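You operate a simulated robot arm through the tools that you are given. There is no shell and no other tool. Be economical: measure what you need, move in short steps, check, and stop when the job is done.

You run a simulated two-armed robot. Do the job below in one go: nothing can be reset, and whatever is moved stays where it is left.

Task
Wipe up the spill on the marble top with the green cloth and put it back.

The check looks at the end state, three seconds after you hand in, the way a careful person would. Anything else that was tipped, shoved, dropped, spilled or broken makes it a failure. Flat cloth is picked up by pressing the open fingertips on it (5 to 10 N) and closing them slowly along it; thin cloth reads only 2 to 8 mm in the jaws.

Robot
Two 7-joint arms with two-finger parallel grippers on one trunk, on a base that drives. Base frame: it is fixed to the floor where the robot stands at the start and does not move with it; the origin is under the middle of the robot, x ahead of it, y to its left, z up. Readings come in m, rad, newtons and seconds.
The left shoulder is at the start at [0.07, 0.133, 1.201], the right one opposite. Payload 1.57 kg a hand.
The TCP of each hand is the grasp point between the finger pads, 0.03 m short of the fingertips. In the tool frame z runs along the fingers and y along their closing line. The gripper opens to 0.08 m. The fingers are 0.017 m wide and 0.012 m thick; the gripper's body (0.04 by 0.082 m) begins 0.08 m behind the TCP.
Orientation is that of the tool frame in the base frame, as a unit quaternion [x, y, z, w]. With the fingers straight down and closing along the base's y, the tool's x points along the base's -x, its y along +y and its z along -z.

Tools
- The arms move only by the tool step_arm. It takes "left_moves", "right_moves" or both (then of equal length, played together; a hand with none holds still); each is a list of rows, each a list of 7 numbers: the shift along the tool's x, y, z in units of 50 mm (1.0 is 50 mm), then the turn, a rotation vector about the tool's x, y, z in units of 8 degrees (1.0 is 8 degrees), then the finger opening in m, from 0 to 0.08. In form: [[dx, dy, dz, wx, wy, wz, hand], ...]. A call has 1 to 20 rows; each row shifts and turns the commanded pose from where the row before left it, along the tool's axes as they then stand. A call with a number of a shift or a turn outside -1 to 1 is refused whole. Each row takes 0.2 s and may step no farther than 0.05 m and 0.15 rad from the row before; otherwise, or with a gripper value out of range, the whole call is refused. A pose out of reach is approached as far as the arm can. The call stops where the force on the tool passes 40 N (or 10 N more than at its start, if that is more) or the arm is blocked; 0.2 s more then pass. The fingers move at their own pace (about 0.153 m/s each) and stop on an object; they squeeze with about 39 N. The grip force told is the motor's: it shows also when the fingers shut on nothing. Time passes only in rows, and 0.2 s behind the last, so rows that do not move let the fingers close. It gives the time, the measured TCP pose, the force on the tool (base axes), the opening and the grip force at its end, in the units of the frame above (readings bear some noise).
- Cameras (640 x 400 px; columns grow to the right, rows downward): "scene" is now at [0.1297, -0.028, 1.4215]; the picture's right is [-0.34, -0.94, 0.00], its down [-0.61, 0.22, -0.76] and it looks along [0.72, -0.26, -0.65] (base axes); focal length 273 px, centre (320, 200). "left" rides on the left gripper at [0.072, 0.007, -0.122] in its tool frame; the picture's right is [-0.09, 1.00, 0.00], its down [-0.84, -0.08, -0.54] and it looks along [-0.54, -0.05, 0.84] (tool axes); focal length 238 px, centre (320, 200). "right" rides on the right gripper at [0.072, -0.007, -0.122] in its tool frame; the picture's right is [0.09, 1.00, 0.00], its down [-0.84, 0.08, -0.54] and it looks along [-0.54, 0.05, 0.84] (tool axes); focal length 238 px, centre (320, 200). There is no depth. A picture from a camera that has moved, and an enlarged one, comes with that camera's place and axes in the base frame and with its lens.
- get_image(camera): a new picture of that camera. No time passes.
- lift_body(by): slides the trunk up (or, below 0, down) by that many m; the arms and the scene camera ride with it, the base frame stays. It gives what a move gives, with no picture.
- base_move(legs): drives the robot by 1 to 6 legs, each [ahead, left, turn to the left] in m, m and rad, along the robot's own axes; the way and the turn of a leg run together, so that a leg with both is an arc; at most 1.5 m and 3.142 rad a leg. The arms and the cameras ride along, it lands a little off, and it stops where it bumps. It gives what a move gives.
- pan_tilt(pan, tilt): turns the head with the scene camera to pan (to the left, within 1.501 rad either way) and tilt (down, from -0.506 to 1.204), counted from straight ahead of the robot. It gives what a move gives.
- close_up(camera, box): a new picture of the part [left, top, right, bottom] of that camera's present view, enlarged. No time passes.
- close_job(): hands the job in; it is judged then, once.

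Work in short steps. Places have to be worked out from the pictures, the camera data and where the tool is seen: move nearer, look again, correct. Check each grasp and each placing, and mend what went wrong. You have 120 turns and 88 pictures in all, those below and enlarged ones among them. Open the grippers and draw the arms clear of the work before you hand the job in, unless the task says otherwise; then end with one line.

The tools are called after "Call:" as a command line: name --argument value ..., lists and objects as JSON in quotes. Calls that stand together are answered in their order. step_arm: Moves the arms, as the interface text tells. Its arguments: {"type":"object","properties":{"left_moves":{"type":"array","items":{"type":"array","items":{"type":"number"}}},"right_moves":{"type":"array","items":{"type":"array","items":{"type":"number"}}}},"required":[]} The other tools are called the same way: lift_body (by) slides the trunk up or down; base_move (legs) drives the base; pan_tilt (pan, tilt) turns the head that bears the scene camera; get_image (camera) takes a picture; close_up (camera, box) takes an enlarged picture of a part of a camera's view; close_job () hands the job in.

At the start:

```text
time: 0.0
left_tcp_pos: [0.4916, 0.0998, 1.2074]
left_tool_rot: [-0.001, 1.0, 0.0, 0.0]
left_wrist_force: [-0.3, -0.9, -0.7]
left_gripper_width: 0.0799
left_grip_force: 0.1
right_tcp_pos: [0.4023, -0.3565, 1.2105]
right_tool_rot: [0.0, 1.0, 0.001, 0.0]
right_wrist_force: [0.1, -0.6, 0.4]
right_gripper_width: 0.08
right_grip_force: 0.1
trunk travel left (down, up): [-0.775, 0.165]
robot x, y, heading: [-0.0001, 0.0003, -0.002]
head pan, tilt: [-0.342, 0.702]
```

scene: 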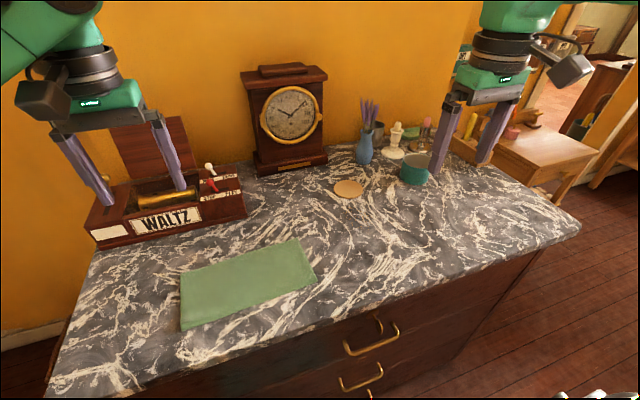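
right: 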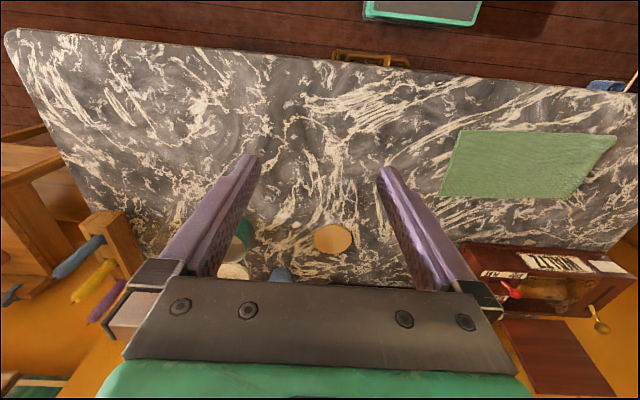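
left: 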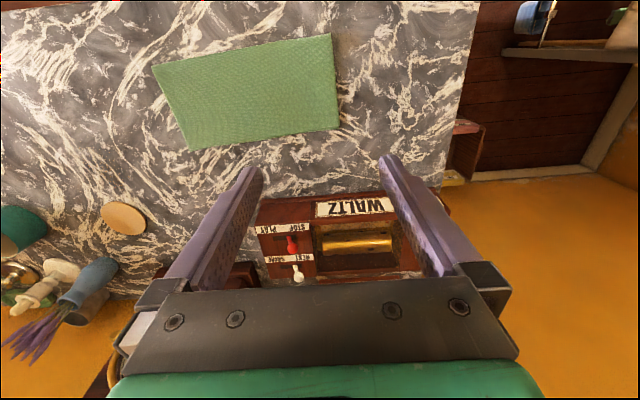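

The green cloth lies front-left on the marble; the tan disc may be a coaster or the spill. I look closer before moving.

Call:
close_up --camera "scene" --box '[300, 80, 480, 220]'

Call:
close_up --camera "scene" --box '[160, 200, 480, 400]'

Call:
close_up --camera "right" --box '[200, 30, 520, 290]'

```text
2.86 times, centred on (390, 150) of scene
camera zoom: at [0.1297, -0.028, 1.4215], right [-0.34, -0.94, 0.0], down [-0.61, 0.22, -0.76], along [0.72, -0.26, -0.65], focal length 781 px, centre (120, 343)
```

zoom: 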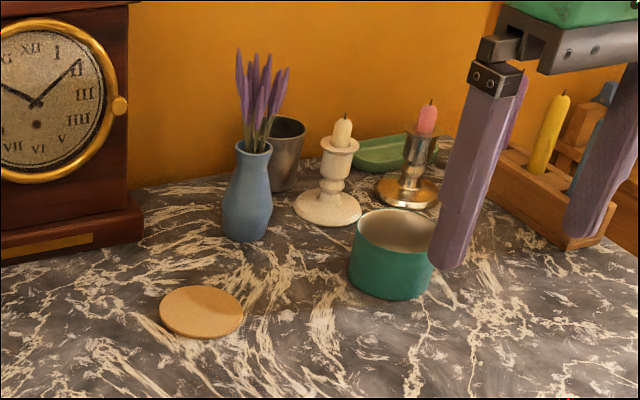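

```text
2.00 times, centred on (320, 300) of scene
camera zoom: at [0.1297, -0.028, 1.4215], right [-0.34, -0.94, 0.0], down [-0.61, 0.22, -0.76], along [0.72, -0.26, -0.65], focal length 547 px, centre (320, 0)
```

zoom: 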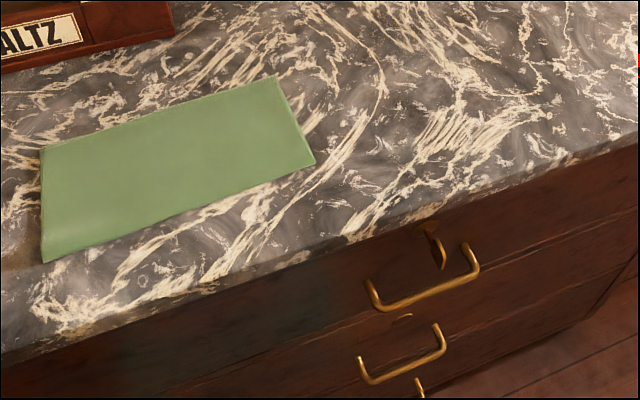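

```text
1.54 times, centred on (360, 160) of right
camera zoom: at [0.3305, -0.3631, 1.3322], right [-0.09, 1.0, 0.0], down [0.84, 0.08, 0.54], along [0.54, 0.05, -0.84], focal length 367 px, centre (258, 262)
```

zoom: 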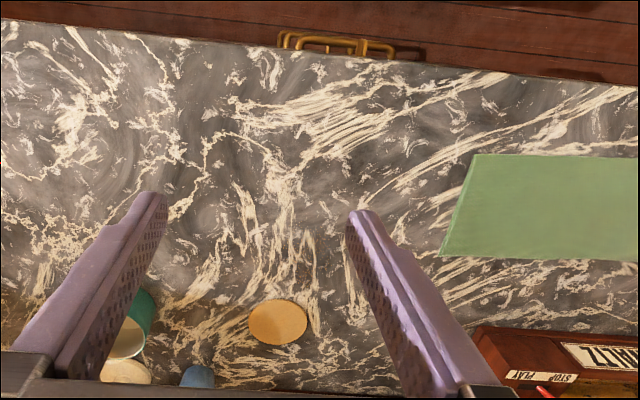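

The disc has thickness, so it is a coaster. There is a brownish tint left of the cloth, so I zoom there and on the other areas of the marble.

Call:
close_up --camera "scene" --box '[40, 240, 240, 400]'

Call:
close_up --camera "left" --box '[300, 0, 500, 200]'

Call:
close_up --camera "right" --box '[0, 20, 260, 280]'

Call:
close_up --camera "scene" --box '[360, 150, 600, 300]'

```text
2.50 times, centred on (140, 320) of scene
camera zoom: at [0.1297, -0.028, 1.4215], right [-0.34, -0.94, 0.0], down [-0.61, 0.22, -0.76], along [0.72, -0.26, -0.65], focal length 684 px, centre (770, -100)
```

zoom: 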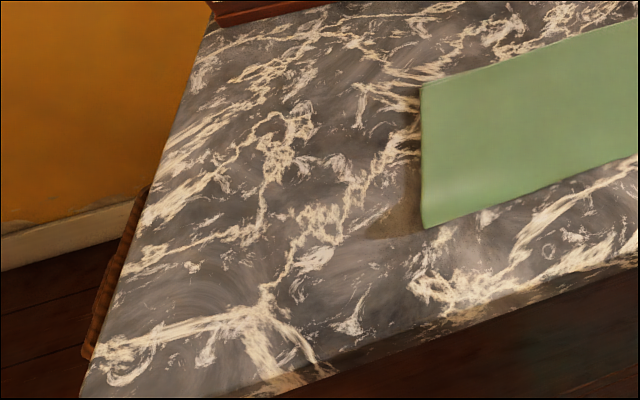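

```text
2.00 times, centred on (400, 100) of left
camera zoom: at [0.4201, 0.1056, 1.3305], right [0.09, 1.0, 0.0], down [0.84, -0.08, 0.54], along [0.54, -0.05, -0.84], focal length 477 px, centre (160, 400)
```

zoom: 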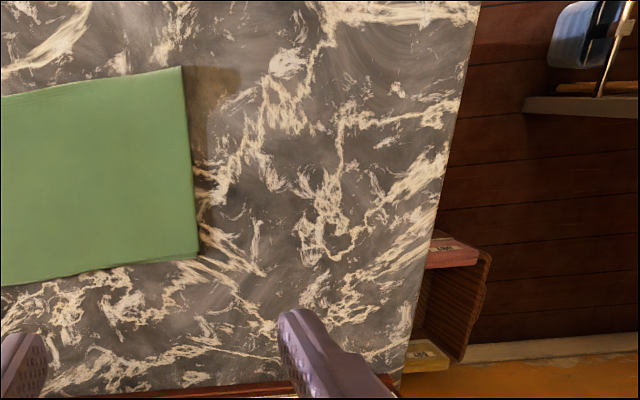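

```text
1.54 times, centred on (130, 150) of right
camera zoom: at [0.3305, -0.3631, 1.3322], right [-0.09, 1.0, 0.0], down [0.84, 0.08, 0.54], along [0.54, 0.05, -0.84], focal length 367 px, centre (612, 277)
```

zoom: 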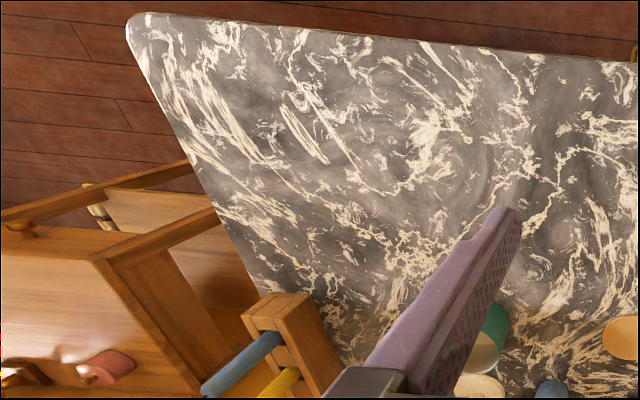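

```text
2.67 times, centred on (480, 225) of scene
camera zoom: at [0.1297, -0.028, 1.4215], right [-0.34, -0.94, 0.0], down [-0.61, 0.22, -0.76], along [0.72, -0.26, -0.65], focal length 729 px, centre (-107, 133)
```

zoom: 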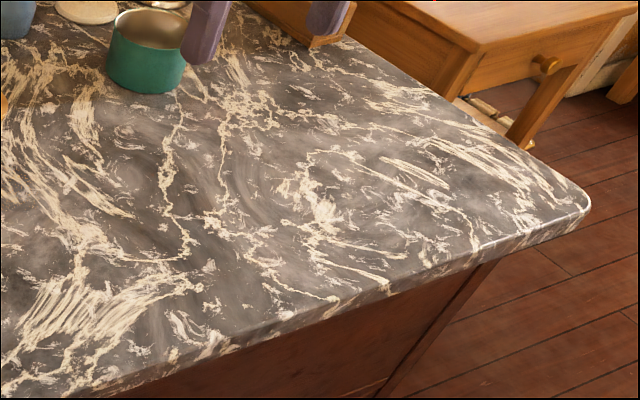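

The spill appears as a translucent brown patch sticking out from under the cloth's left-front edge (x≈0.41–0.49, y up to ≈0.16). The cloth spans x 0.405–0.56, y −0.16–0.126. I bring both hands above its two ends.

Call:
step_arm --left_moves '[[0.12, -0.2, 0.7, 0, 0, 0, 0.06], [0.12, -0.2, 0.7, 0, 0, 0, 0.06], [0, 0, 0.7, 0, 0, 0, 0.06], [0, 0, 0.7, 0, 0, 0, 0.06], [0, 0, 0.7, 0, 0, 0, 0.06], [0, 0, 0.6, 0, 0, 0, 0.06], [0, 0, 0.6, 0, 0, 0, 0.06], [0, 0, 0.2, 0, 0, 0, 0.06]]' --right_moves '[[-0.25, 0.7, 0.5, 0, 0, 0, 0.06], [-0.25, 0.7, 0.5, 0, 0, 0, 0.06], [-0.25, 0.7, 0.5, 0, 0, 0, 0.06], [-0.25, 0.7, 0.5, 0, 0, 0, 0.06], [-0.25, 0.7, 0.5, 0, 0, 0, 0.06], [-0.25, 0.7, 0.5, 0, 0, 0, 0.06], [-0.2, 0.4, 0.7, 0, 0, 0, 0.06], [0, 0, 0.7, 0, 0, 0, 0.06]]'

Call:
get_image --camera "scene"

Call:
get_image --camera "left"

Call:
get_image --camera "right"

```text
time: 1.6
left_tcp_pos: [0.4832, 0.078, 0.9821]
left_tool_rot: [0.0, 1.0, -0.001, 0.01]
left_wrist_force: [-2.2, -0.1, 11.9]
left_gripper_width: 0.0602
left_grip_force: 0.1
right_tcp_pos: [0.4964, -0.3238, 1.02]
right_tool_rot: [-0.002, 1.0, 0.004, 0.001]
right_wrist_force: [0.2, 0.0, -0.2]
right_gripper_width: 0.0602
right_grip_force: 0.1
right hand out of reach, approached as far as the arm can: row 1, 2, 3, 4, 5, 6, 7
trunk travel left (down, up): [-0.775, 0.165]
robot x, y, heading: [0.0003, 0.004, -0.003]
head pan, tilt: [-0.342, 0.702]
stopped in row 8 (left hand): the force on the tool passed its limit (the readings are from after the stop); the commanded pose is now the measured one
```

```text
77 pictures are left
camera scene: at [0.1269, -0.0289, 1.4219], right [-0.34, -0.94, 0.0], down [-0.61, 0.22, -0.77], along [0.72, -0.26, -0.64], focal length 273 px, centre (320, 200)
```

scene: 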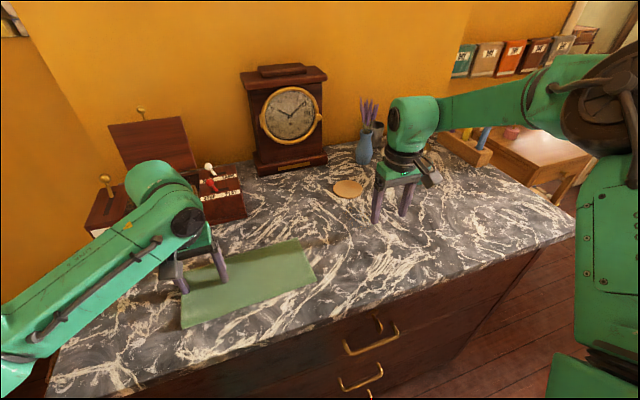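

```text
76 pictures are left
camera left: at [0.4085, 0.0839, 1.1042], right [0.09, 1.0, 0.0], down [0.83, -0.07, 0.56], along [0.56, -0.05, -0.83], focal length 238 px, centre (320, 200)
```

left: 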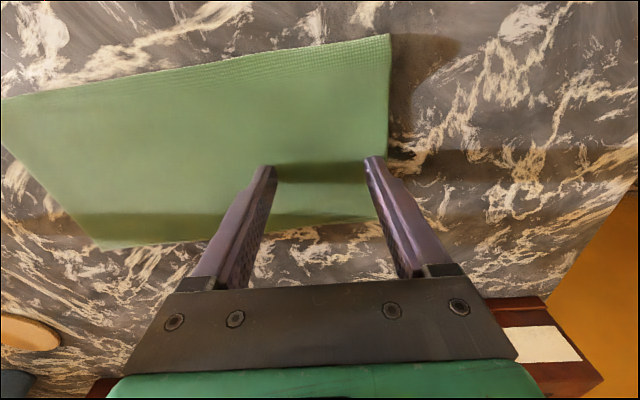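

```text
75 pictures are left
camera right: at [0.4239, -0.3306, 1.1411], right [-0.1, 1.0, 0.01], down [0.84, 0.08, 0.54], along [0.54, 0.06, -0.84], focal length 238 px, centre (320, 200)
```

right: 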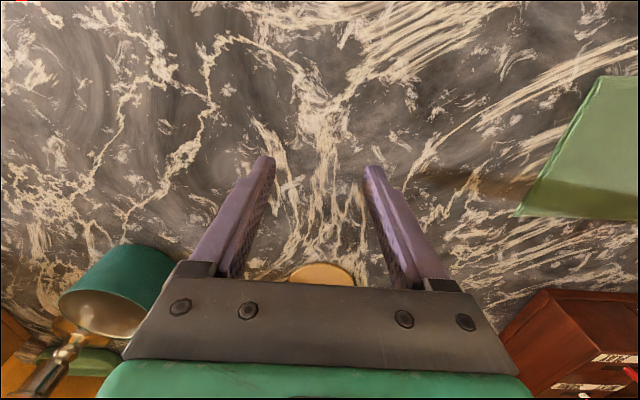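

The left hand stopped early at z 0.982 with ~12 N, and the right hand could not go inward. I hold still a moment to read static forces and look at the left arm.

Call:
step_arm --left_moves '[[0, 0, -0.3, 0, 0, 0, 0.06], [0, 0, 0, 0, 0, 0, 0.06]]'

Call:
close_up --camera "scene" --box '[0, 140, 320, 400]'

```text
time: 2.2
left_tcp_pos: [0.4846, 0.0799, 0.9946]
left_tool_rot: [-0.001, 1.0, -0.001, 0.007]
left_wrist_force: [-0.9, 0.0, 0.7]
left_gripper_width: 0.0598
left_grip_force: 0.1
right_tcp_pos: [0.4978, -0.3227, 1.0187]
right_tool_rot: [-0.004, 1.0, 0.003, 0.0]
right_wrist_force: [0.4, -0.1, 0.3]
right_gripper_width: 0.06
right_grip_force: 0.0
trunk travel left (down, up): [-0.775, 0.165]
robot x, y, heading: [-0.002, -0.0032, 0.002]
head pan, tilt: [-0.342, 0.702]
```

```text
1.54 times, centred on (160, 270) of scene
camera zoom: at [0.1291, -0.0281, 1.4216], right [-0.34, -0.94, 0.0], down [-0.61, 0.22, -0.76], along [0.72, -0.26, -0.65], focal length 421 px, centre (566, 92)
```

zoom: 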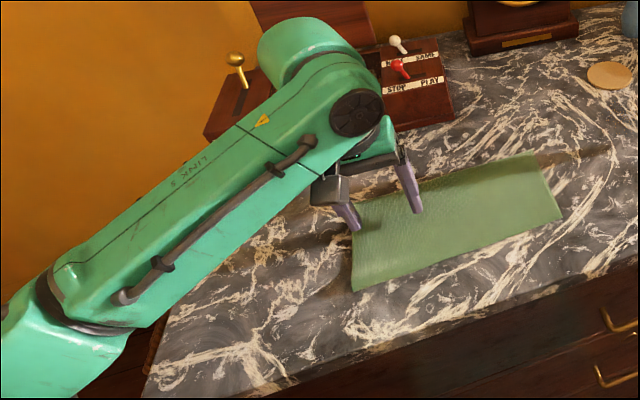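

The left forearm/elbow is low and seems to have touched the marble's left end. I raise the trunk so both arms come down more steeply, then check.

Call:
lift_body --by 0.16

Call:
pan_tilt --pan 0.2 --tilt 0.9

Call:
get_image --camera "scene"

```text
time: 4.1
left_tcp_pos: [0.4849, 0.0794, 1.1562]
left_tool_rot: [-0.002, 1.0, -0.002, 0.007]
left_wrist_force: [-0.4, 0.0, 0.0]
left_gripper_width: 0.0599
left_grip_force: 0.0
right_tcp_pos: [0.4987, -0.3225, 1.1783]
right_tool_rot: [-0.002, 1.0, 0.003, -0.001]
right_wrist_force: [-0.1, 1.0, -0.8]
right_gripper_width: 0.0602
right_grip_force: 0.0
trunk travel left (down, up): [-0.935, 0.005]
robot x, y, heading: [0.0028, 0.0015, -0.002]
head pan, tilt: [-0.342, 0.702]
```

```text
time: 5.0
left_tcp_pos: [0.4848, 0.0784, 1.1541]
left_tool_rot: [-0.001, 1.0, -0.001, 0.007]
left_wrist_force: [-1.0, -0.4, 0.1]
left_gripper_width: 0.06
left_grip_force: 0.0
right_tcp_pos: [0.4987, -0.3225, 1.1778]
right_tool_rot: [-0.003, 1.0, 0.003, 0.0]
right_wrist_force: [0.1, 0.0, 0.1]
right_gripper_width: 0.0599
right_grip_force: 0.2
trunk travel left (down, up): [-0.935, 0.005]
robot x, y, heading: [0.0016, -0.001, -0.002]
head pan, tilt: [0.201, 0.901]
```

```text
73 pictures are left
camera scene: at [0.1238, 0.0155, 1.5655], right [0.2, -0.98, 0.0], down [-0.77, -0.16, -0.62], along [0.61, 0.12, -0.78], focal length 273 px, centre (320, 200)
```

scene: 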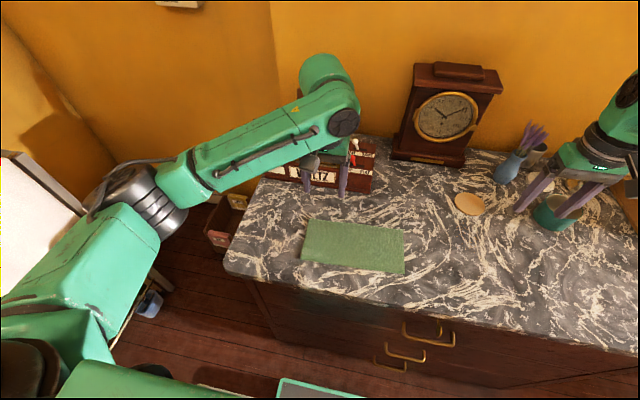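

Nothing was disturbed. With the trunk up I descend the left hand again more slowly, stopping just over the cloth.

Call:
step_arm --left_moves '[[0, 0, 0.5, 0, 0, 0, 0.06], [0, 0, 0.5, 0, 0, 0, 0.06], [0, 0, 0.5, 0, 0, 0, 0.06], [0, 0, 0.5, 0, 0, 0, 0.06], [0, 0, 0.4, 0, 0, 0, 0.06], [0, 0, 0.4, 0, 0, 0, 0.06], [0, 0, 0.3, 0, 0, 0, 0.06], [0, 0, 0.3, 0, 0, 0, 0.06], [0, 0, 0.2, 0, 0, 0, 0.06], [0, 0, 0.2, 0, 0, 0, 0.06], [0, 0, 0, 0, 0, 0, 0.06]]'

Call:
get_image --camera "scene"

Call:
get_image --camera "left"

```text
time: 7.1
left_tcp_pos: [0.4895, 0.0797, 0.9817]
left_tool_rot: [0.0, 1.0, -0.002, 0.019]
left_wrist_force: [-3.9, -0.2, 21.8]
left_gripper_width: 0.0599
left_grip_force: 0.1
right_tcp_pos: [0.4938, -0.3236, 1.1807]
right_tool_rot: [-0.003, 1.0, 0.003, 0.002]
right_wrist_force: [0.1, -0.3, -0.4]
right_gripper_width: 0.06
right_grip_force: 0.1
trunk travel left (down, up): [-0.935, 0.005]
robot x, y, heading: [-0.0002, -0.0006, -0.0]
head pan, tilt: [0.201, 0.901]
stopped in row 10 (left hand): the force on the tool passed its limit (the readings are from after the stop); the commanded pose is now the measured one
```

```text
72 pictures are left
camera scene: at [0.1182, 0.0151, 1.5661], right [0.2, -0.98, 0.0], down [-0.77, -0.16, -0.62], along [0.61, 0.12, -0.78], focal length 273 px, centre (320, 200)
```

scene: 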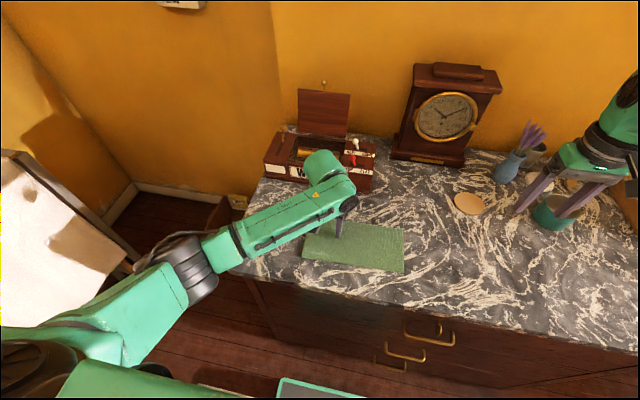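

```text
71 pictures are left
camera left: at [0.4124, 0.0848, 1.1027], right [0.09, 1.0, 0.0], down [0.82, -0.07, 0.57], along [0.57, -0.05, -0.82], focal length 238 px, centre (320, 200)
```

left: 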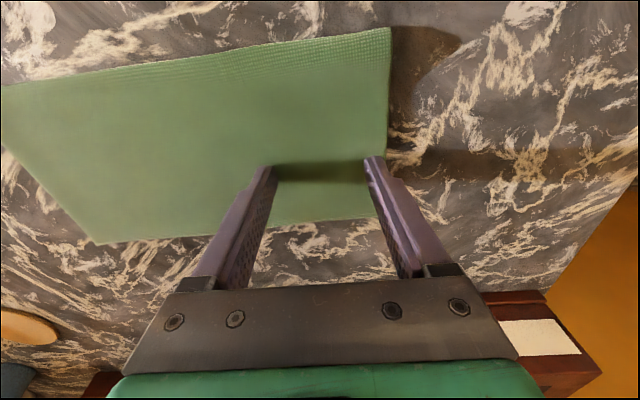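

It stops at the same height again with an upward force, so something really is touching. I look closely at the fingertips and at the wrist near the music box.

Call:
close_up --camera "scene" --box '[240, 80, 420, 280]'

Call:
close_up --camera "left" --box '[220, 120, 440, 260]'

Call:
get_image --camera "right"

```text
2.00 times, centred on (330, 180) of scene
camera zoom: at [0.1182, 0.0151, 1.5661], right [0.2, -0.98, 0.0], down [-0.77, -0.16, -0.62], along [0.61, 0.12, -0.78], focal length 547 px, centre (300, 240)
```

zoom: 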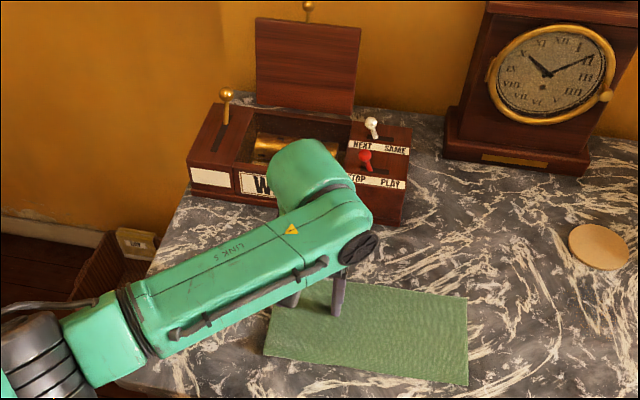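

```text
2.86 times, centred on (330, 190) of left
camera zoom: at [0.4124, 0.0848, 1.1027], right [0.09, 1.0, 0.0], down [0.82, -0.07, 0.57], along [0.57, -0.05, -0.82], focal length 681 px, centre (291, 229)
```

zoom: 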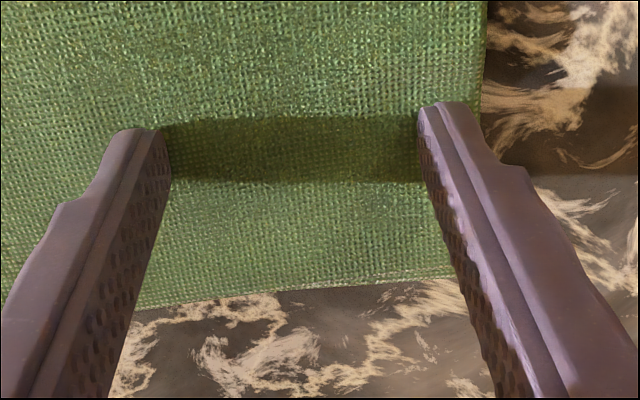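

```text
68 pictures are left
camera right: at [0.4217, -0.3302, 1.3018], right [-0.1, 1.0, 0.01], down [0.83, 0.08, 0.54], along [0.54, 0.06, -0.84], focal length 238 px, centre (320, 200)
```

right: 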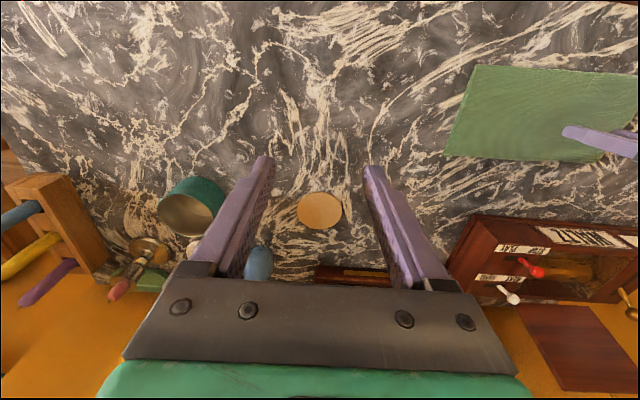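

Triangulating the cloth corner from both wrist cameras gives z≈0.952, so the marble top is really at about z 0.95 and the fingertips are just pressing the cloth. Cloth: x 0.406–0.545, y −0.128–0.124. I'll back off, fix the small tilt, and shift to x≈0.45, y≈0.07.

Call:
step_arm --left_moves '[[0, 0, -0.4, 0, 0, 0, 0.06], [0.4, -0.2, 0, 0, 0.27, 0, 0.06], [0.4, 0, 0, 0, 0, 0, 0.06], [0, 0, 0.2, 0, 0, 0, 0.06], [0, 0, 0, 0, 0, 0, 0.06]]'

Call:
get_image --camera "left"

```text
time: 8.3
left_tcp_pos: [0.4511, 0.0708, 0.9883]
left_tool_rot: [-0.001, 1.0, -0.002, -0.004]
left_wrist_force: [0.6, -0.9, 0.9]
left_gripper_width: 0.06
left_grip_force: 0.2
right_tcp_pos: [0.4968, -0.323, 1.179]
right_tool_rot: [-0.003, 1.0, 0.003, 0.001]
right_wrist_force: [-0.3, -0.7, 0.8]
right_gripper_width: 0.0599
right_grip_force: 0.1
trunk travel left (down, up): [-0.935, 0.005]
robot x, y, heading: [-0.0017, -0.0007, 0.001]
head pan, tilt: [0.201, 0.901]
```

```text
67 pictures are left
camera left: at [0.3796, 0.0764, 1.1119], right [0.09, 1.0, 0.0], down [0.84, -0.07, 0.54], along [0.53, -0.05, -0.84], focal length 238 px, centre (320, 200)
```

left: 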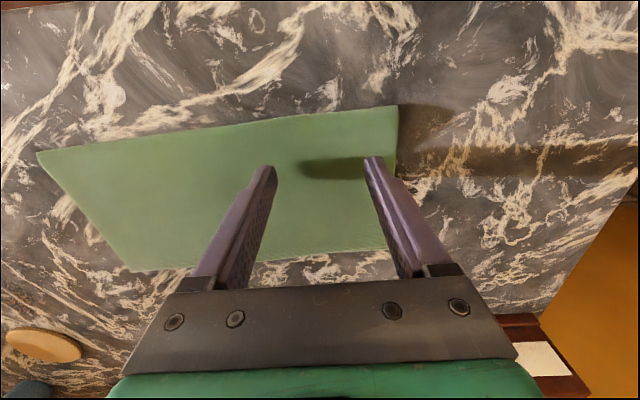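

The fingers straddle the cloth near its left edge. I press down gently in small steps.

Call:
step_arm --left_moves '[[0, 0, 0.06, 0, 0, 0, 0.06], [0, 0, 0.06, 0, 0, 0, 0.06], [0, 0, 0, 0, 0, 0, 0.06]]'

```text
time: 9.1
left_tcp_pos: [0.4505, 0.0702, 0.9818]
left_tool_rot: [-0.001, 1.0, -0.002, -0.003]
left_wrist_force: [0.6, -0.9, 2.9]
left_gripper_width: 0.0603
left_grip_force: 0.3
right_tcp_pos: [0.4966, -0.3242, 1.1792]
right_tool_rot: [-0.003, 1.0, 0.003, 0.0]
right_wrist_force: [0.0, 0.6, -0.5]
right_gripper_width: 0.0601
right_grip_force: 0.0
trunk travel left (down, up): [-0.935, 0.005]
robot x, y, heading: [-0.0019, 0.0011, -0.002]
head pan, tilt: [0.201, 0.901]
```

About 2–3 N now; a touch more.

Call:
step_arm --left_moves '[[0, 0, 0.03, 0, 0, 0, 0.06], [0, 0, 0.03, 0, 0, 0, 0.06], [0, 0, 0, 0, 0, 0, 0.06]]'

```text
time: 9.9
left_tcp_pos: [0.4497, 0.0698, 0.9813]
left_tool_rot: [-0.002, 1.0, -0.001, 0.0]
left_wrist_force: [5.3, 2.4, 27.5]
left_gripper_width: 0.0609
left_grip_force: 0.7
right_tcp_pos: [0.4955, -0.3237, 1.1808]
right_tool_rot: [-0.003, 1.0, 0.003, 0.0]
right_wrist_force: [-1.1, 0.0, -0.6]
right_gripper_width: 0.0601
right_grip_force: 0.1
trunk travel left (down, up): [-0.935, 0.005]
robot x, y, heading: [-0.0007, 0.0015, 0.003]
head pan, tilt: [0.201, 0.901]
```

27 N is too much; I back off about 2 mm and read again.

Call:
step_arm --left_moves '[[0, 0, -0.035, 0, 0, 0, 0.06], [0, 0, 0, 0, 0, 0, 0.06], [0, 0, 0, 0, 0, 0, 0.06]]'

```text
time: 10.7
left_tcp_pos: [0.4491, 0.069, 0.9818]
left_tool_rot: [-0.002, 1.0, -0.002, -0.002]
left_wrist_force: [5.9, 2.9, 28.6]
left_gripper_width: 0.061
left_grip_force: 0.8
right_tcp_pos: [0.4956, -0.3231, 1.1799]
right_tool_rot: [-0.004, 1.0, 0.002, 0.0]
right_wrist_force: [0.0, 0.9, -0.4]
right_gripper_width: 0.06
right_grip_force: 0.1
trunk travel left (down, up): [-0.935, 0.005]
robot x, y, heading: [-0.0017, -0.0009, 0.002]
head pan, tilt: [0.201, 0.901]
```

Call:
step_arm --left_moves '[[0, 0, -0.04, 0, 0, 0, 0.06], [0, 0, 0, 0, 0, 0, 0.06], [0, 0, 0, 0, 0, 0, 0.06]]'

```text
time: 11.5
left_tcp_pos: [0.4488, 0.0702, 0.982]
left_tool_rot: [-0.002, 1.0, -0.001, -0.004]
left_wrist_force: [0.9, 2.2, 13.7]
left_gripper_width: 0.0607
left_grip_force: 0.5
right_tcp_pos: [0.4962, -0.3225, 1.1787]
right_tool_rot: [-0.003, 1.0, 0.003, 0.001]
right_wrist_force: [0.0, 0.0, -0.3]
right_gripper_width: 0.0598
right_grip_force: 0.0
trunk travel left (down, up): [-0.935, 0.005]
robot x, y, heading: [0.0035, -0.0034, -0.002]
head pan, tilt: [0.201, 0.901]
```

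Down to ~14 N; I ease off slightly more and close the fingers slowly along the cloth.

Call:
step_arm --left_moves '[[0, 0, -0.015, 0, 0, 0, 0.06], [0, 0, 0, 0, 0, 0, 0.055], [0, 0, 0, 0, 0, 0, 0.05], [0, 0, 0, 0, 0, 0, 0.045], [0, 0, 0, 0, 0, 0, 0.04], [0, 0, 0, 0, 0, 0, 0.035], [0, 0, 0, 0, 0, 0, 0.03], [0, 0, 0, 0, 0, 0, 0.025], [0, 0, 0, 0, 0, 0, 0.02], [0, 0, 0, 0, 0, 0, 0.015], [0, 0, 0, 0, 0, 0, 0.01], [0, 0, 0, 0, 0, 0, 0.005], [0, 0, 0, 0, 0, 0, 0], [0, 0, 0, 0, 0, 0, 0], [0, 0, 0, 0, 0, 0, 0]]'

Call:
get_image --camera "left"

```text
time: 14.7
left_tcp_pos: [0.4516, 0.0687, 0.9842]
left_tool_rot: [-0.002, 1.0, -0.002, -0.004]
left_wrist_force: [-0.5, -0.4, 0.4]
left_gripper_width: 0.0064
left_grip_force: 25.9
right_tcp_pos: [0.4984, -0.3232, 1.1778]
right_tool_rot: [-0.003, 1.0, 0.003, 0.0]
right_wrist_force: [1.4, -0.2, 0.1]
right_gripper_width: 0.0601
right_grip_force: 0.1
trunk travel left (down, up): [-0.935, 0.005]
robot x, y, heading: [0.0005, 0.0009, 0.002]
head pan, tilt: [0.201, 0.901]
```

```text
66 pictures are left
camera left: at [0.3793, 0.0749, 1.1071], right [0.09, 1.0, 0.0], down [0.84, -0.07, 0.54], along [0.53, -0.05, -0.84], focal length 238 px, centre (320, 200)
```

left: 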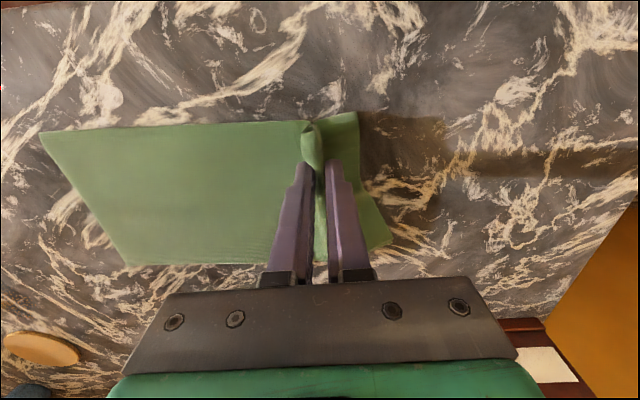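

The cloth is gripped (6.4 mm fold). I lift that end to see the full extent of the spill beneath.

Call:
step_arm --left_moves '[[0, 0, -0.5, 0, 0, 0, 0], [0, -0.2, -0.5, 0, 0, 0, 0], [0, -0.3, -0.5, 0, 0, 0, 0], [0, -0.4, -0.4, 0, 0, 0, 0], [0, -0.4, -0.4, 0, 0, 0, 0], [0, -0.4, 0, 0, 0, 0, 0]]'

Call:
get_image --camera "left"

Call:
get_image --camera "scene"

```text
time: 16.1
left_tcp_pos: [0.4532, -0.0163, 1.0973]
left_tool_rot: [-0.002, 1.0, 0.0, -0.004]
left_wrist_force: [-0.2, 0.8, 0.4]
left_gripper_width: 0.0061
left_grip_force: 26.3
right_tcp_pos: [0.498, -0.3235, 1.1771]
right_tool_rot: [-0.002, 1.0, 0.003, -0.001]
right_wrist_force: [0.6, 0.2, 0.2]
right_gripper_width: 0.0601
right_grip_force: 0.1
trunk travel left (down, up): [-0.935, 0.005]
robot x, y, heading: [0.0006, 0.0023, -0.005]
head pan, tilt: [0.201, 0.901]
```

```text
65 pictures are left
camera left: at [0.3809, -0.011, 1.2221], right [0.09, 1.0, 0.0], down [0.84, -0.07, 0.54], along [0.53, -0.05, -0.84], focal length 238 px, centre (320, 200)
```

left: 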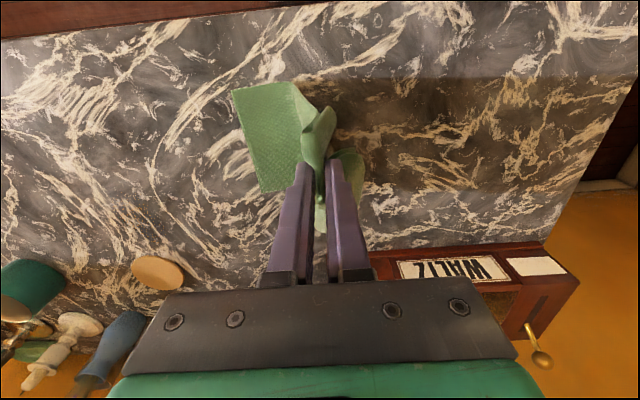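

```text
64 pictures are left
camera scene: at [0.1237, 0.014, 1.5655], right [0.2, -0.98, 0.0], down [-0.77, -0.16, -0.62], along [0.61, 0.13, -0.78], focal length 273 px, centre (320, 200)
```

scene: 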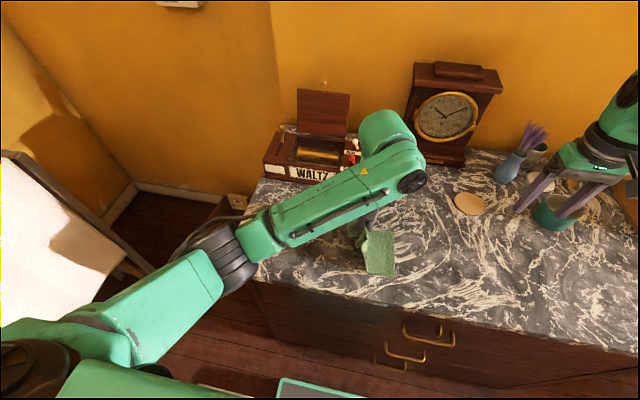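

The cloth is lifted off the spill area; I zoom in there.

Call:
close_up --camera "left" --box '[300, 50, 520, 220]'

Call:
close_up --camera "scene" --box '[240, 180, 440, 310]'

```text
2.35 times, centred on (410, 135) of left
camera zoom: at [0.3809, -0.011, 1.2221], right [0.09, 1.0, 0.0], down [0.84, -0.07, 0.54], along [0.53, -0.05, -0.84], focal length 561 px, centre (108, 353)
```

zoom: 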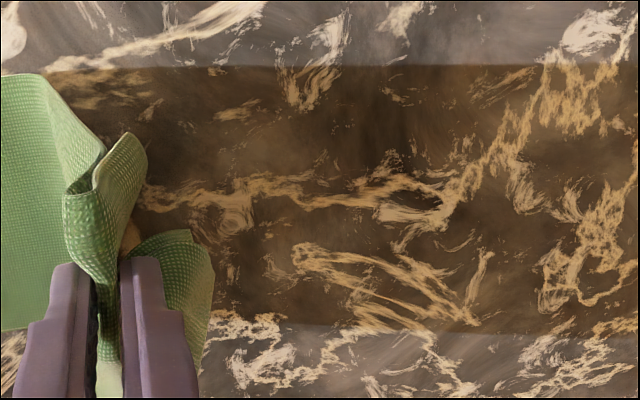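

```text
3.08 times, centred on (340, 245) of scene
camera zoom: at [0.1237, 0.014, 1.5655], right [0.2, -0.98, 0.0], down [-0.77, -0.16, -0.62], along [0.61, 0.13, -0.78], focal length 841 px, centre (258, 62)
```

zoom: 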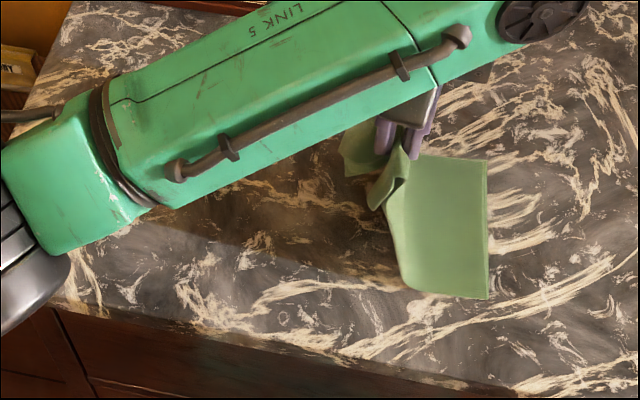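

The brown band is mostly the forearm's shadow, which confuses things. I raise the hand further and to the right to see the spill without it.

Call:
step_arm --left_moves '[[0, -0.5, -0.6, 0, 0, 0, 0], [0, -0.5, -0.6, 0, 0, 0, 0], [0, -0.5, -0.6, 0, 0, 0, 0], [0, -0.5, -0.6, 0, 0, 0, 0], [0, -0.5, -0.6, 0, 0, 0, 0], [0, 0, -0.6, 0, 0, 0, 0], [0, 0, 0, 0, 0, 0, 0]]'

Call:
get_image --camera "left"

Call:
get_image --camera "scene"

```text
time: 17.7
left_tcp_pos: [0.4535, -0.1377, 1.2773]
left_tool_rot: [-0.002, 1.0, -0.002, -0.005]
left_wrist_force: [-0.6, 0.6, -0.1]
left_gripper_width: 0.0064
left_grip_force: 26.1
right_tcp_pos: [0.4991, -0.3209, 1.1784]
right_tool_rot: [-0.003, 1.0, 0.002, -0.001]
right_wrist_force: [0.7, 0.4, 0.1]
right_gripper_width: 0.0602
right_grip_force: 0.0
trunk travel left (down, up): [-0.935, 0.005]
robot x, y, heading: [-0.0001, -0.0037, -0.003]
head pan, tilt: [0.201, 0.901]
```

```text
61 pictures are left
camera left: at [0.3828, -0.1315, 1.4017], right [0.09, 1.0, 0.0], down [0.84, -0.07, 0.54], along [0.53, -0.05, -0.84], focal length 238 px, centre (320, 200)
```

left: 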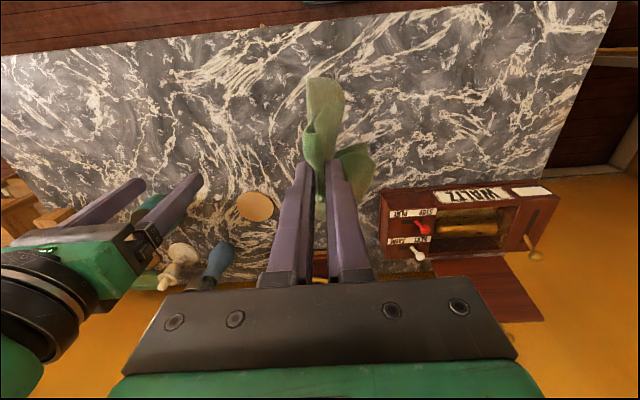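

```text
60 pictures are left
camera scene: at [0.1242, 0.0171, 1.5655], right [0.2, -0.98, 0.0], down [-0.77, -0.16, -0.62], along [0.61, 0.12, -0.78], focal length 273 px, centre (320, 200)
```

scene: 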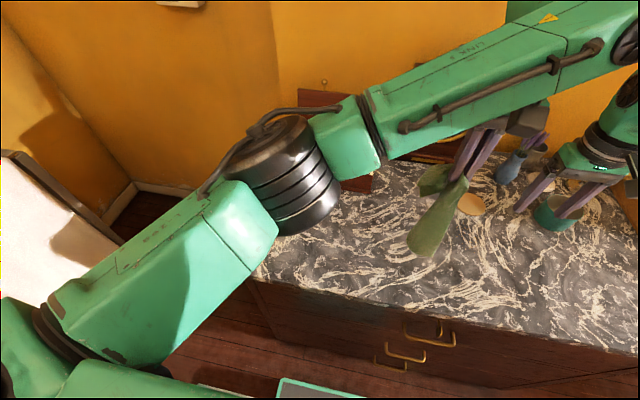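

The cloth is clear in the air and the table is lit. I zoom on where it lay.

Call:
close_up --camera "left" --box '[360, 20, 580, 180]'

Call:
close_up --camera "left" --box '[200, 30, 400, 170]'

Call:
get_image --camera "right"

```text
2.50 times, centred on (470, 100) of left
camera zoom: at [0.3828, -0.1315, 1.4017], right [0.09, 1.0, 0.0], down [0.84, -0.07, 0.54], along [0.53, -0.05, -0.84], focal length 596 px, centre (-55, 450)
```

zoom: 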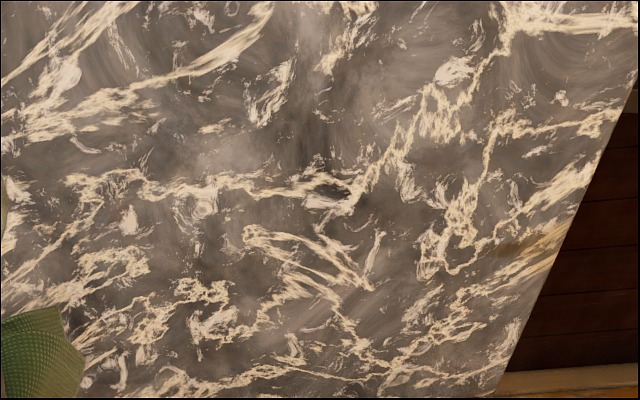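

```text
2.86 times, centred on (300, 100) of left
camera zoom: at [0.3828, -0.1315, 1.4017], right [0.09, 1.0, 0.0], down [0.84, -0.07, 0.54], along [0.53, -0.05, -0.84], focal length 681 px, centre (377, 486)
```

zoom: 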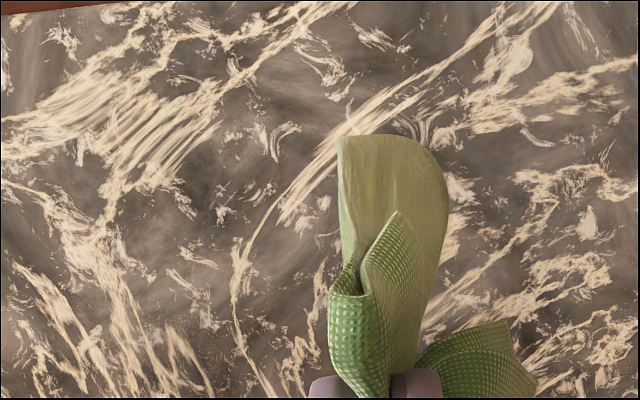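

```text
57 pictures are left
camera right: at [0.4267, -0.3284, 1.3005], right [-0.1, 1.0, 0.0], down [0.84, 0.08, 0.54], along [0.54, 0.06, -0.84], focal length 238 px, centre (320, 200)
```

right: 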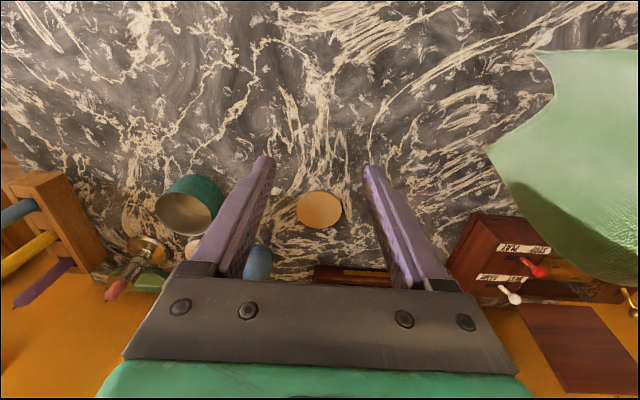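

No stain is visible under the cloth's place, so that brown was shadow. I search the rest of the marble: around the cup and candlesticks, and the far right.

Call:
close_up --camera "right" --box '[0, 0, 220, 240]'

Call:
close_up --camera "right" --box '[200, 0, 500, 290]'

Call:
pan_tilt --pan -0.6 --tilt 0.8

Call:
get_image --camera "scene"

```text
1.67 times, centred on (110, 120) of right
camera zoom: at [0.4267, -0.3284, 1.3005], right [-0.1, 1.0, 0.0], down [0.84, 0.08, 0.54], along [0.54, 0.06, -0.84], focal length 397 px, centre (670, 333)
```

zoom: 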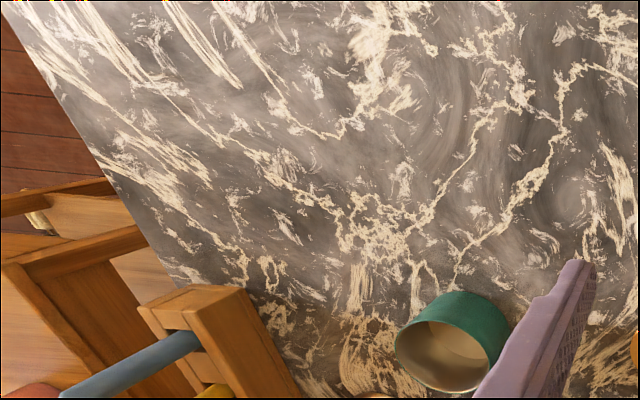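

```text
1.38 times, centred on (350, 145) of right
camera zoom: at [0.4267, -0.3284, 1.3005], right [-0.1, 1.0, 0.0], down [0.84, 0.08, 0.54], along [0.54, 0.06, -0.84], focal length 329 px, centre (279, 276)
```

zoom: 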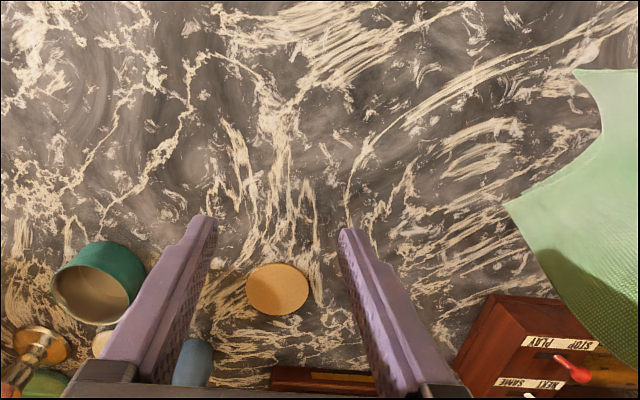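

```text
time: 18.9
left_tcp_pos: [0.4536, -0.1378, 1.2779]
left_tool_rot: [-0.002, 1.0, -0.002, -0.004]
left_wrist_force: [-0.6, 1.1, -0.5]
left_gripper_width: 0.0061
left_grip_force: 26.1
right_tcp_pos: [0.4987, -0.3219, 1.179]
right_tool_rot: [-0.003, 1.0, 0.003, 0.0]
right_wrist_force: [0.3, 1.6, 0.0]
right_gripper_width: 0.0602
right_grip_force: 0.3
trunk travel left (down, up): [-0.935, 0.005]
robot x, y, heading: [-0.0031, -0.0016, 0.001]
head pan, tilt: [-0.6, 0.799]
```

```text
54 pictures are left
camera scene: at [0.1165, -0.0448, 1.5734], right [-0.56, -0.83, 0.0], down [-0.59, 0.4, -0.7], along [0.58, -0.39, -0.72], focal length 273 px, centre (320, 200)
```

scene: 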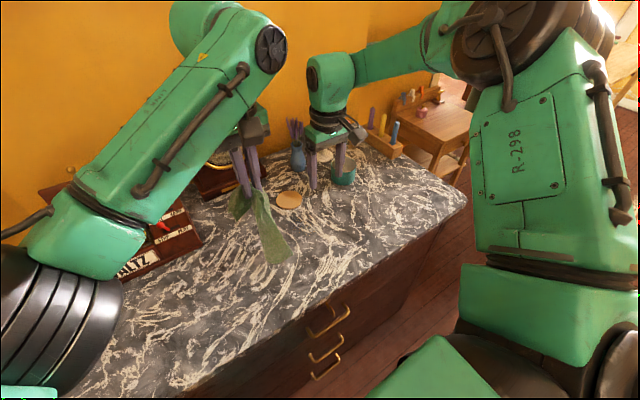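

Earlier pictures put the brown patch at the same table point (≈0.42, 0.155) regardless of arm pose, so it likely was a real stain. I look tightly at that spot now.

Call:
close_up --camera "left" --box '[420, 30, 540, 105]'

Call:
close_up --camera "left" --box '[0, 50, 200, 200]'

```text
5.33 times, centred on (480, 68) of left
camera zoom: at [0.3825, -0.1325, 1.4014], right [0.09, 1.0, 0.0], down [0.84, -0.07, 0.54], along [0.53, -0.05, -0.84], focal length 1271 px, centre (-533, 907)
```

zoom: 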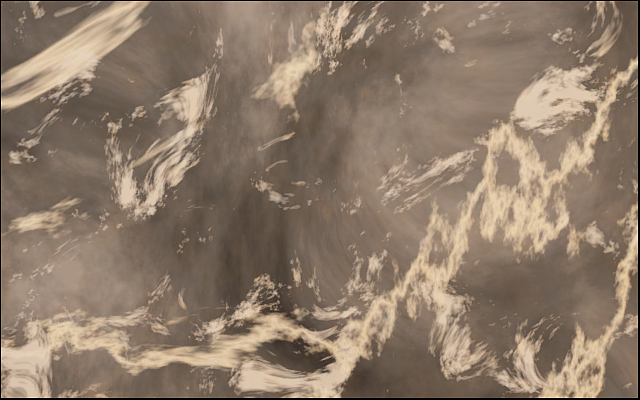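

```text
2.67 times, centred on (100, 125) of left
camera zoom: at [0.3825, -0.1325, 1.4014], right [0.09, 1.0, 0.0], down [0.84, -0.07, 0.54], along [0.53, -0.05, -0.84], focal length 636 px, centre (907, 400)
```

zoom: 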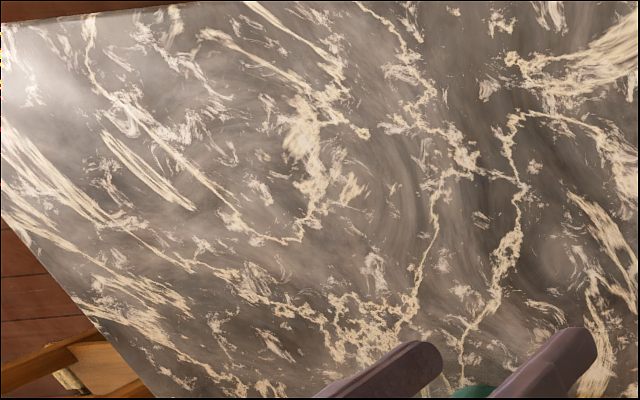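

The whole area is shaded by the arm. I back the robot off 0.35 m (cloth hanging clear above the top) for an unobstructed view.

Call:
base_move --legs '[[-0.35, 0, 0]]'

Call:
pan_tilt --pan 0.25 --tilt 0.7

Call:
get_image --camera "scene"

Call:
get_image --camera "left"

```text
time: 21.1
left_tcp_pos: [0.1126, -0.1394, 1.2763]
left_tool_rot: [-0.001, 1.0, -0.002, -0.005]
left_wrist_force: [0.8, -0.1, 0.4]
left_gripper_width: 0.0064
left_grip_force: 25.9
right_tcp_pos: [0.1554, -0.3228, 1.1761]
right_tool_rot: [-0.002, 1.0, 0.002, -0.002]
right_wrist_force: [0.0, 0.1, 0.0]
right_gripper_width: 0.0602
right_grip_force: 0.1
trunk travel left (down, up): [-0.935, 0.005]
robot x, y, heading: [-0.3414, 0.0036, -0.001]
head pan, tilt: [-0.6, 0.799]
```

```text
time: 22.3
left_tcp_pos: [0.1092, -0.138, 1.2767]
left_tool_rot: [-0.002, 1.0, -0.002, -0.004]
left_wrist_force: [0.1, 0.8, 0.3]
left_gripper_width: 0.0062
left_grip_force: 25.3
right_tcp_pos: [0.1532, -0.3242, 1.1788]
right_tool_rot: [-0.002, 1.0, 0.003, 0.0]
right_wrist_force: [-0.1, -0.4, 0.7]
right_gripper_width: 0.0598
right_grip_force: 0.0
trunk travel left (down, up): [-0.935, 0.005]
robot x, y, heading: [-0.3429, 0.0002, 0.005]
head pan, tilt: [0.25, 0.7]
```

```text
51 pictures are left
camera scene: at [-0.2122, 0.0214, 1.5816], right [0.25, -0.97, 0.0], down [-0.62, -0.16, -0.76], along [0.74, 0.19, -0.64], focal length 273 px, centre (320, 200)
```

scene: 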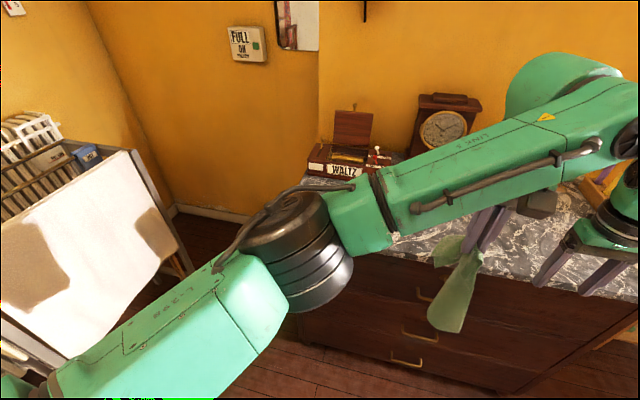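

```text
50 pictures are left
camera left: at [0.038, -0.133, 1.4012], right [0.09, 1.0, 0.0], down [0.84, -0.07, 0.54], along [0.53, -0.05, -0.84], focal length 238 px, centre (320, 200)
```

left: 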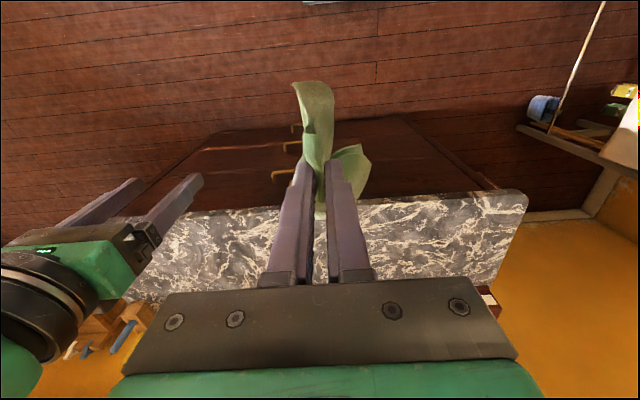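

I zoom on the now fully lit marble in the left-hand view.

Call:
close_up --camera "left" --box '[370, 180, 530, 290]'

Call:
get_image --camera "right"

```text
3.64 times, centred on (450, 235) of left
camera zoom: at [0.038, -0.133, 1.4012], right [0.09, 1.0, 0.0], down [0.84, -0.07, 0.54], along [0.53, -0.05, -0.84], focal length 867 px, centre (-153, 73)
```

zoom: 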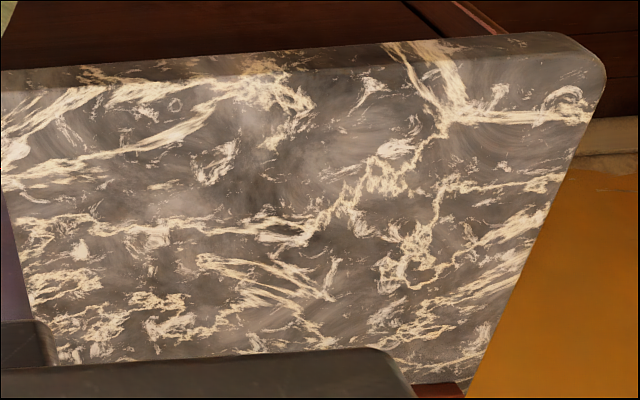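

```text
48 pictures are left
camera right: at [0.0816, -0.33, 1.3002], right [-0.1, 1.0, 0.01], down [0.84, 0.08, 0.54], along [0.54, 0.06, -0.84], focal length 238 px, centre (320, 200)
```

right: 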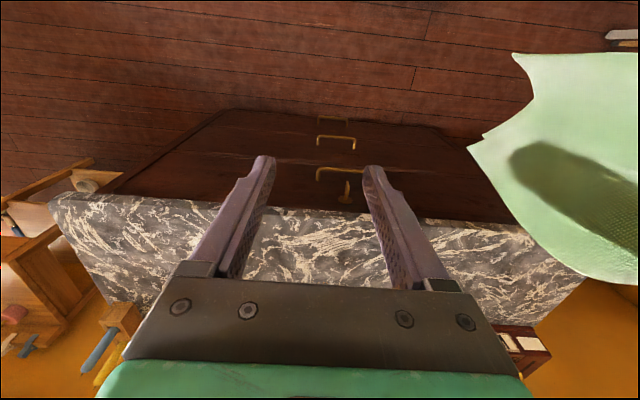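

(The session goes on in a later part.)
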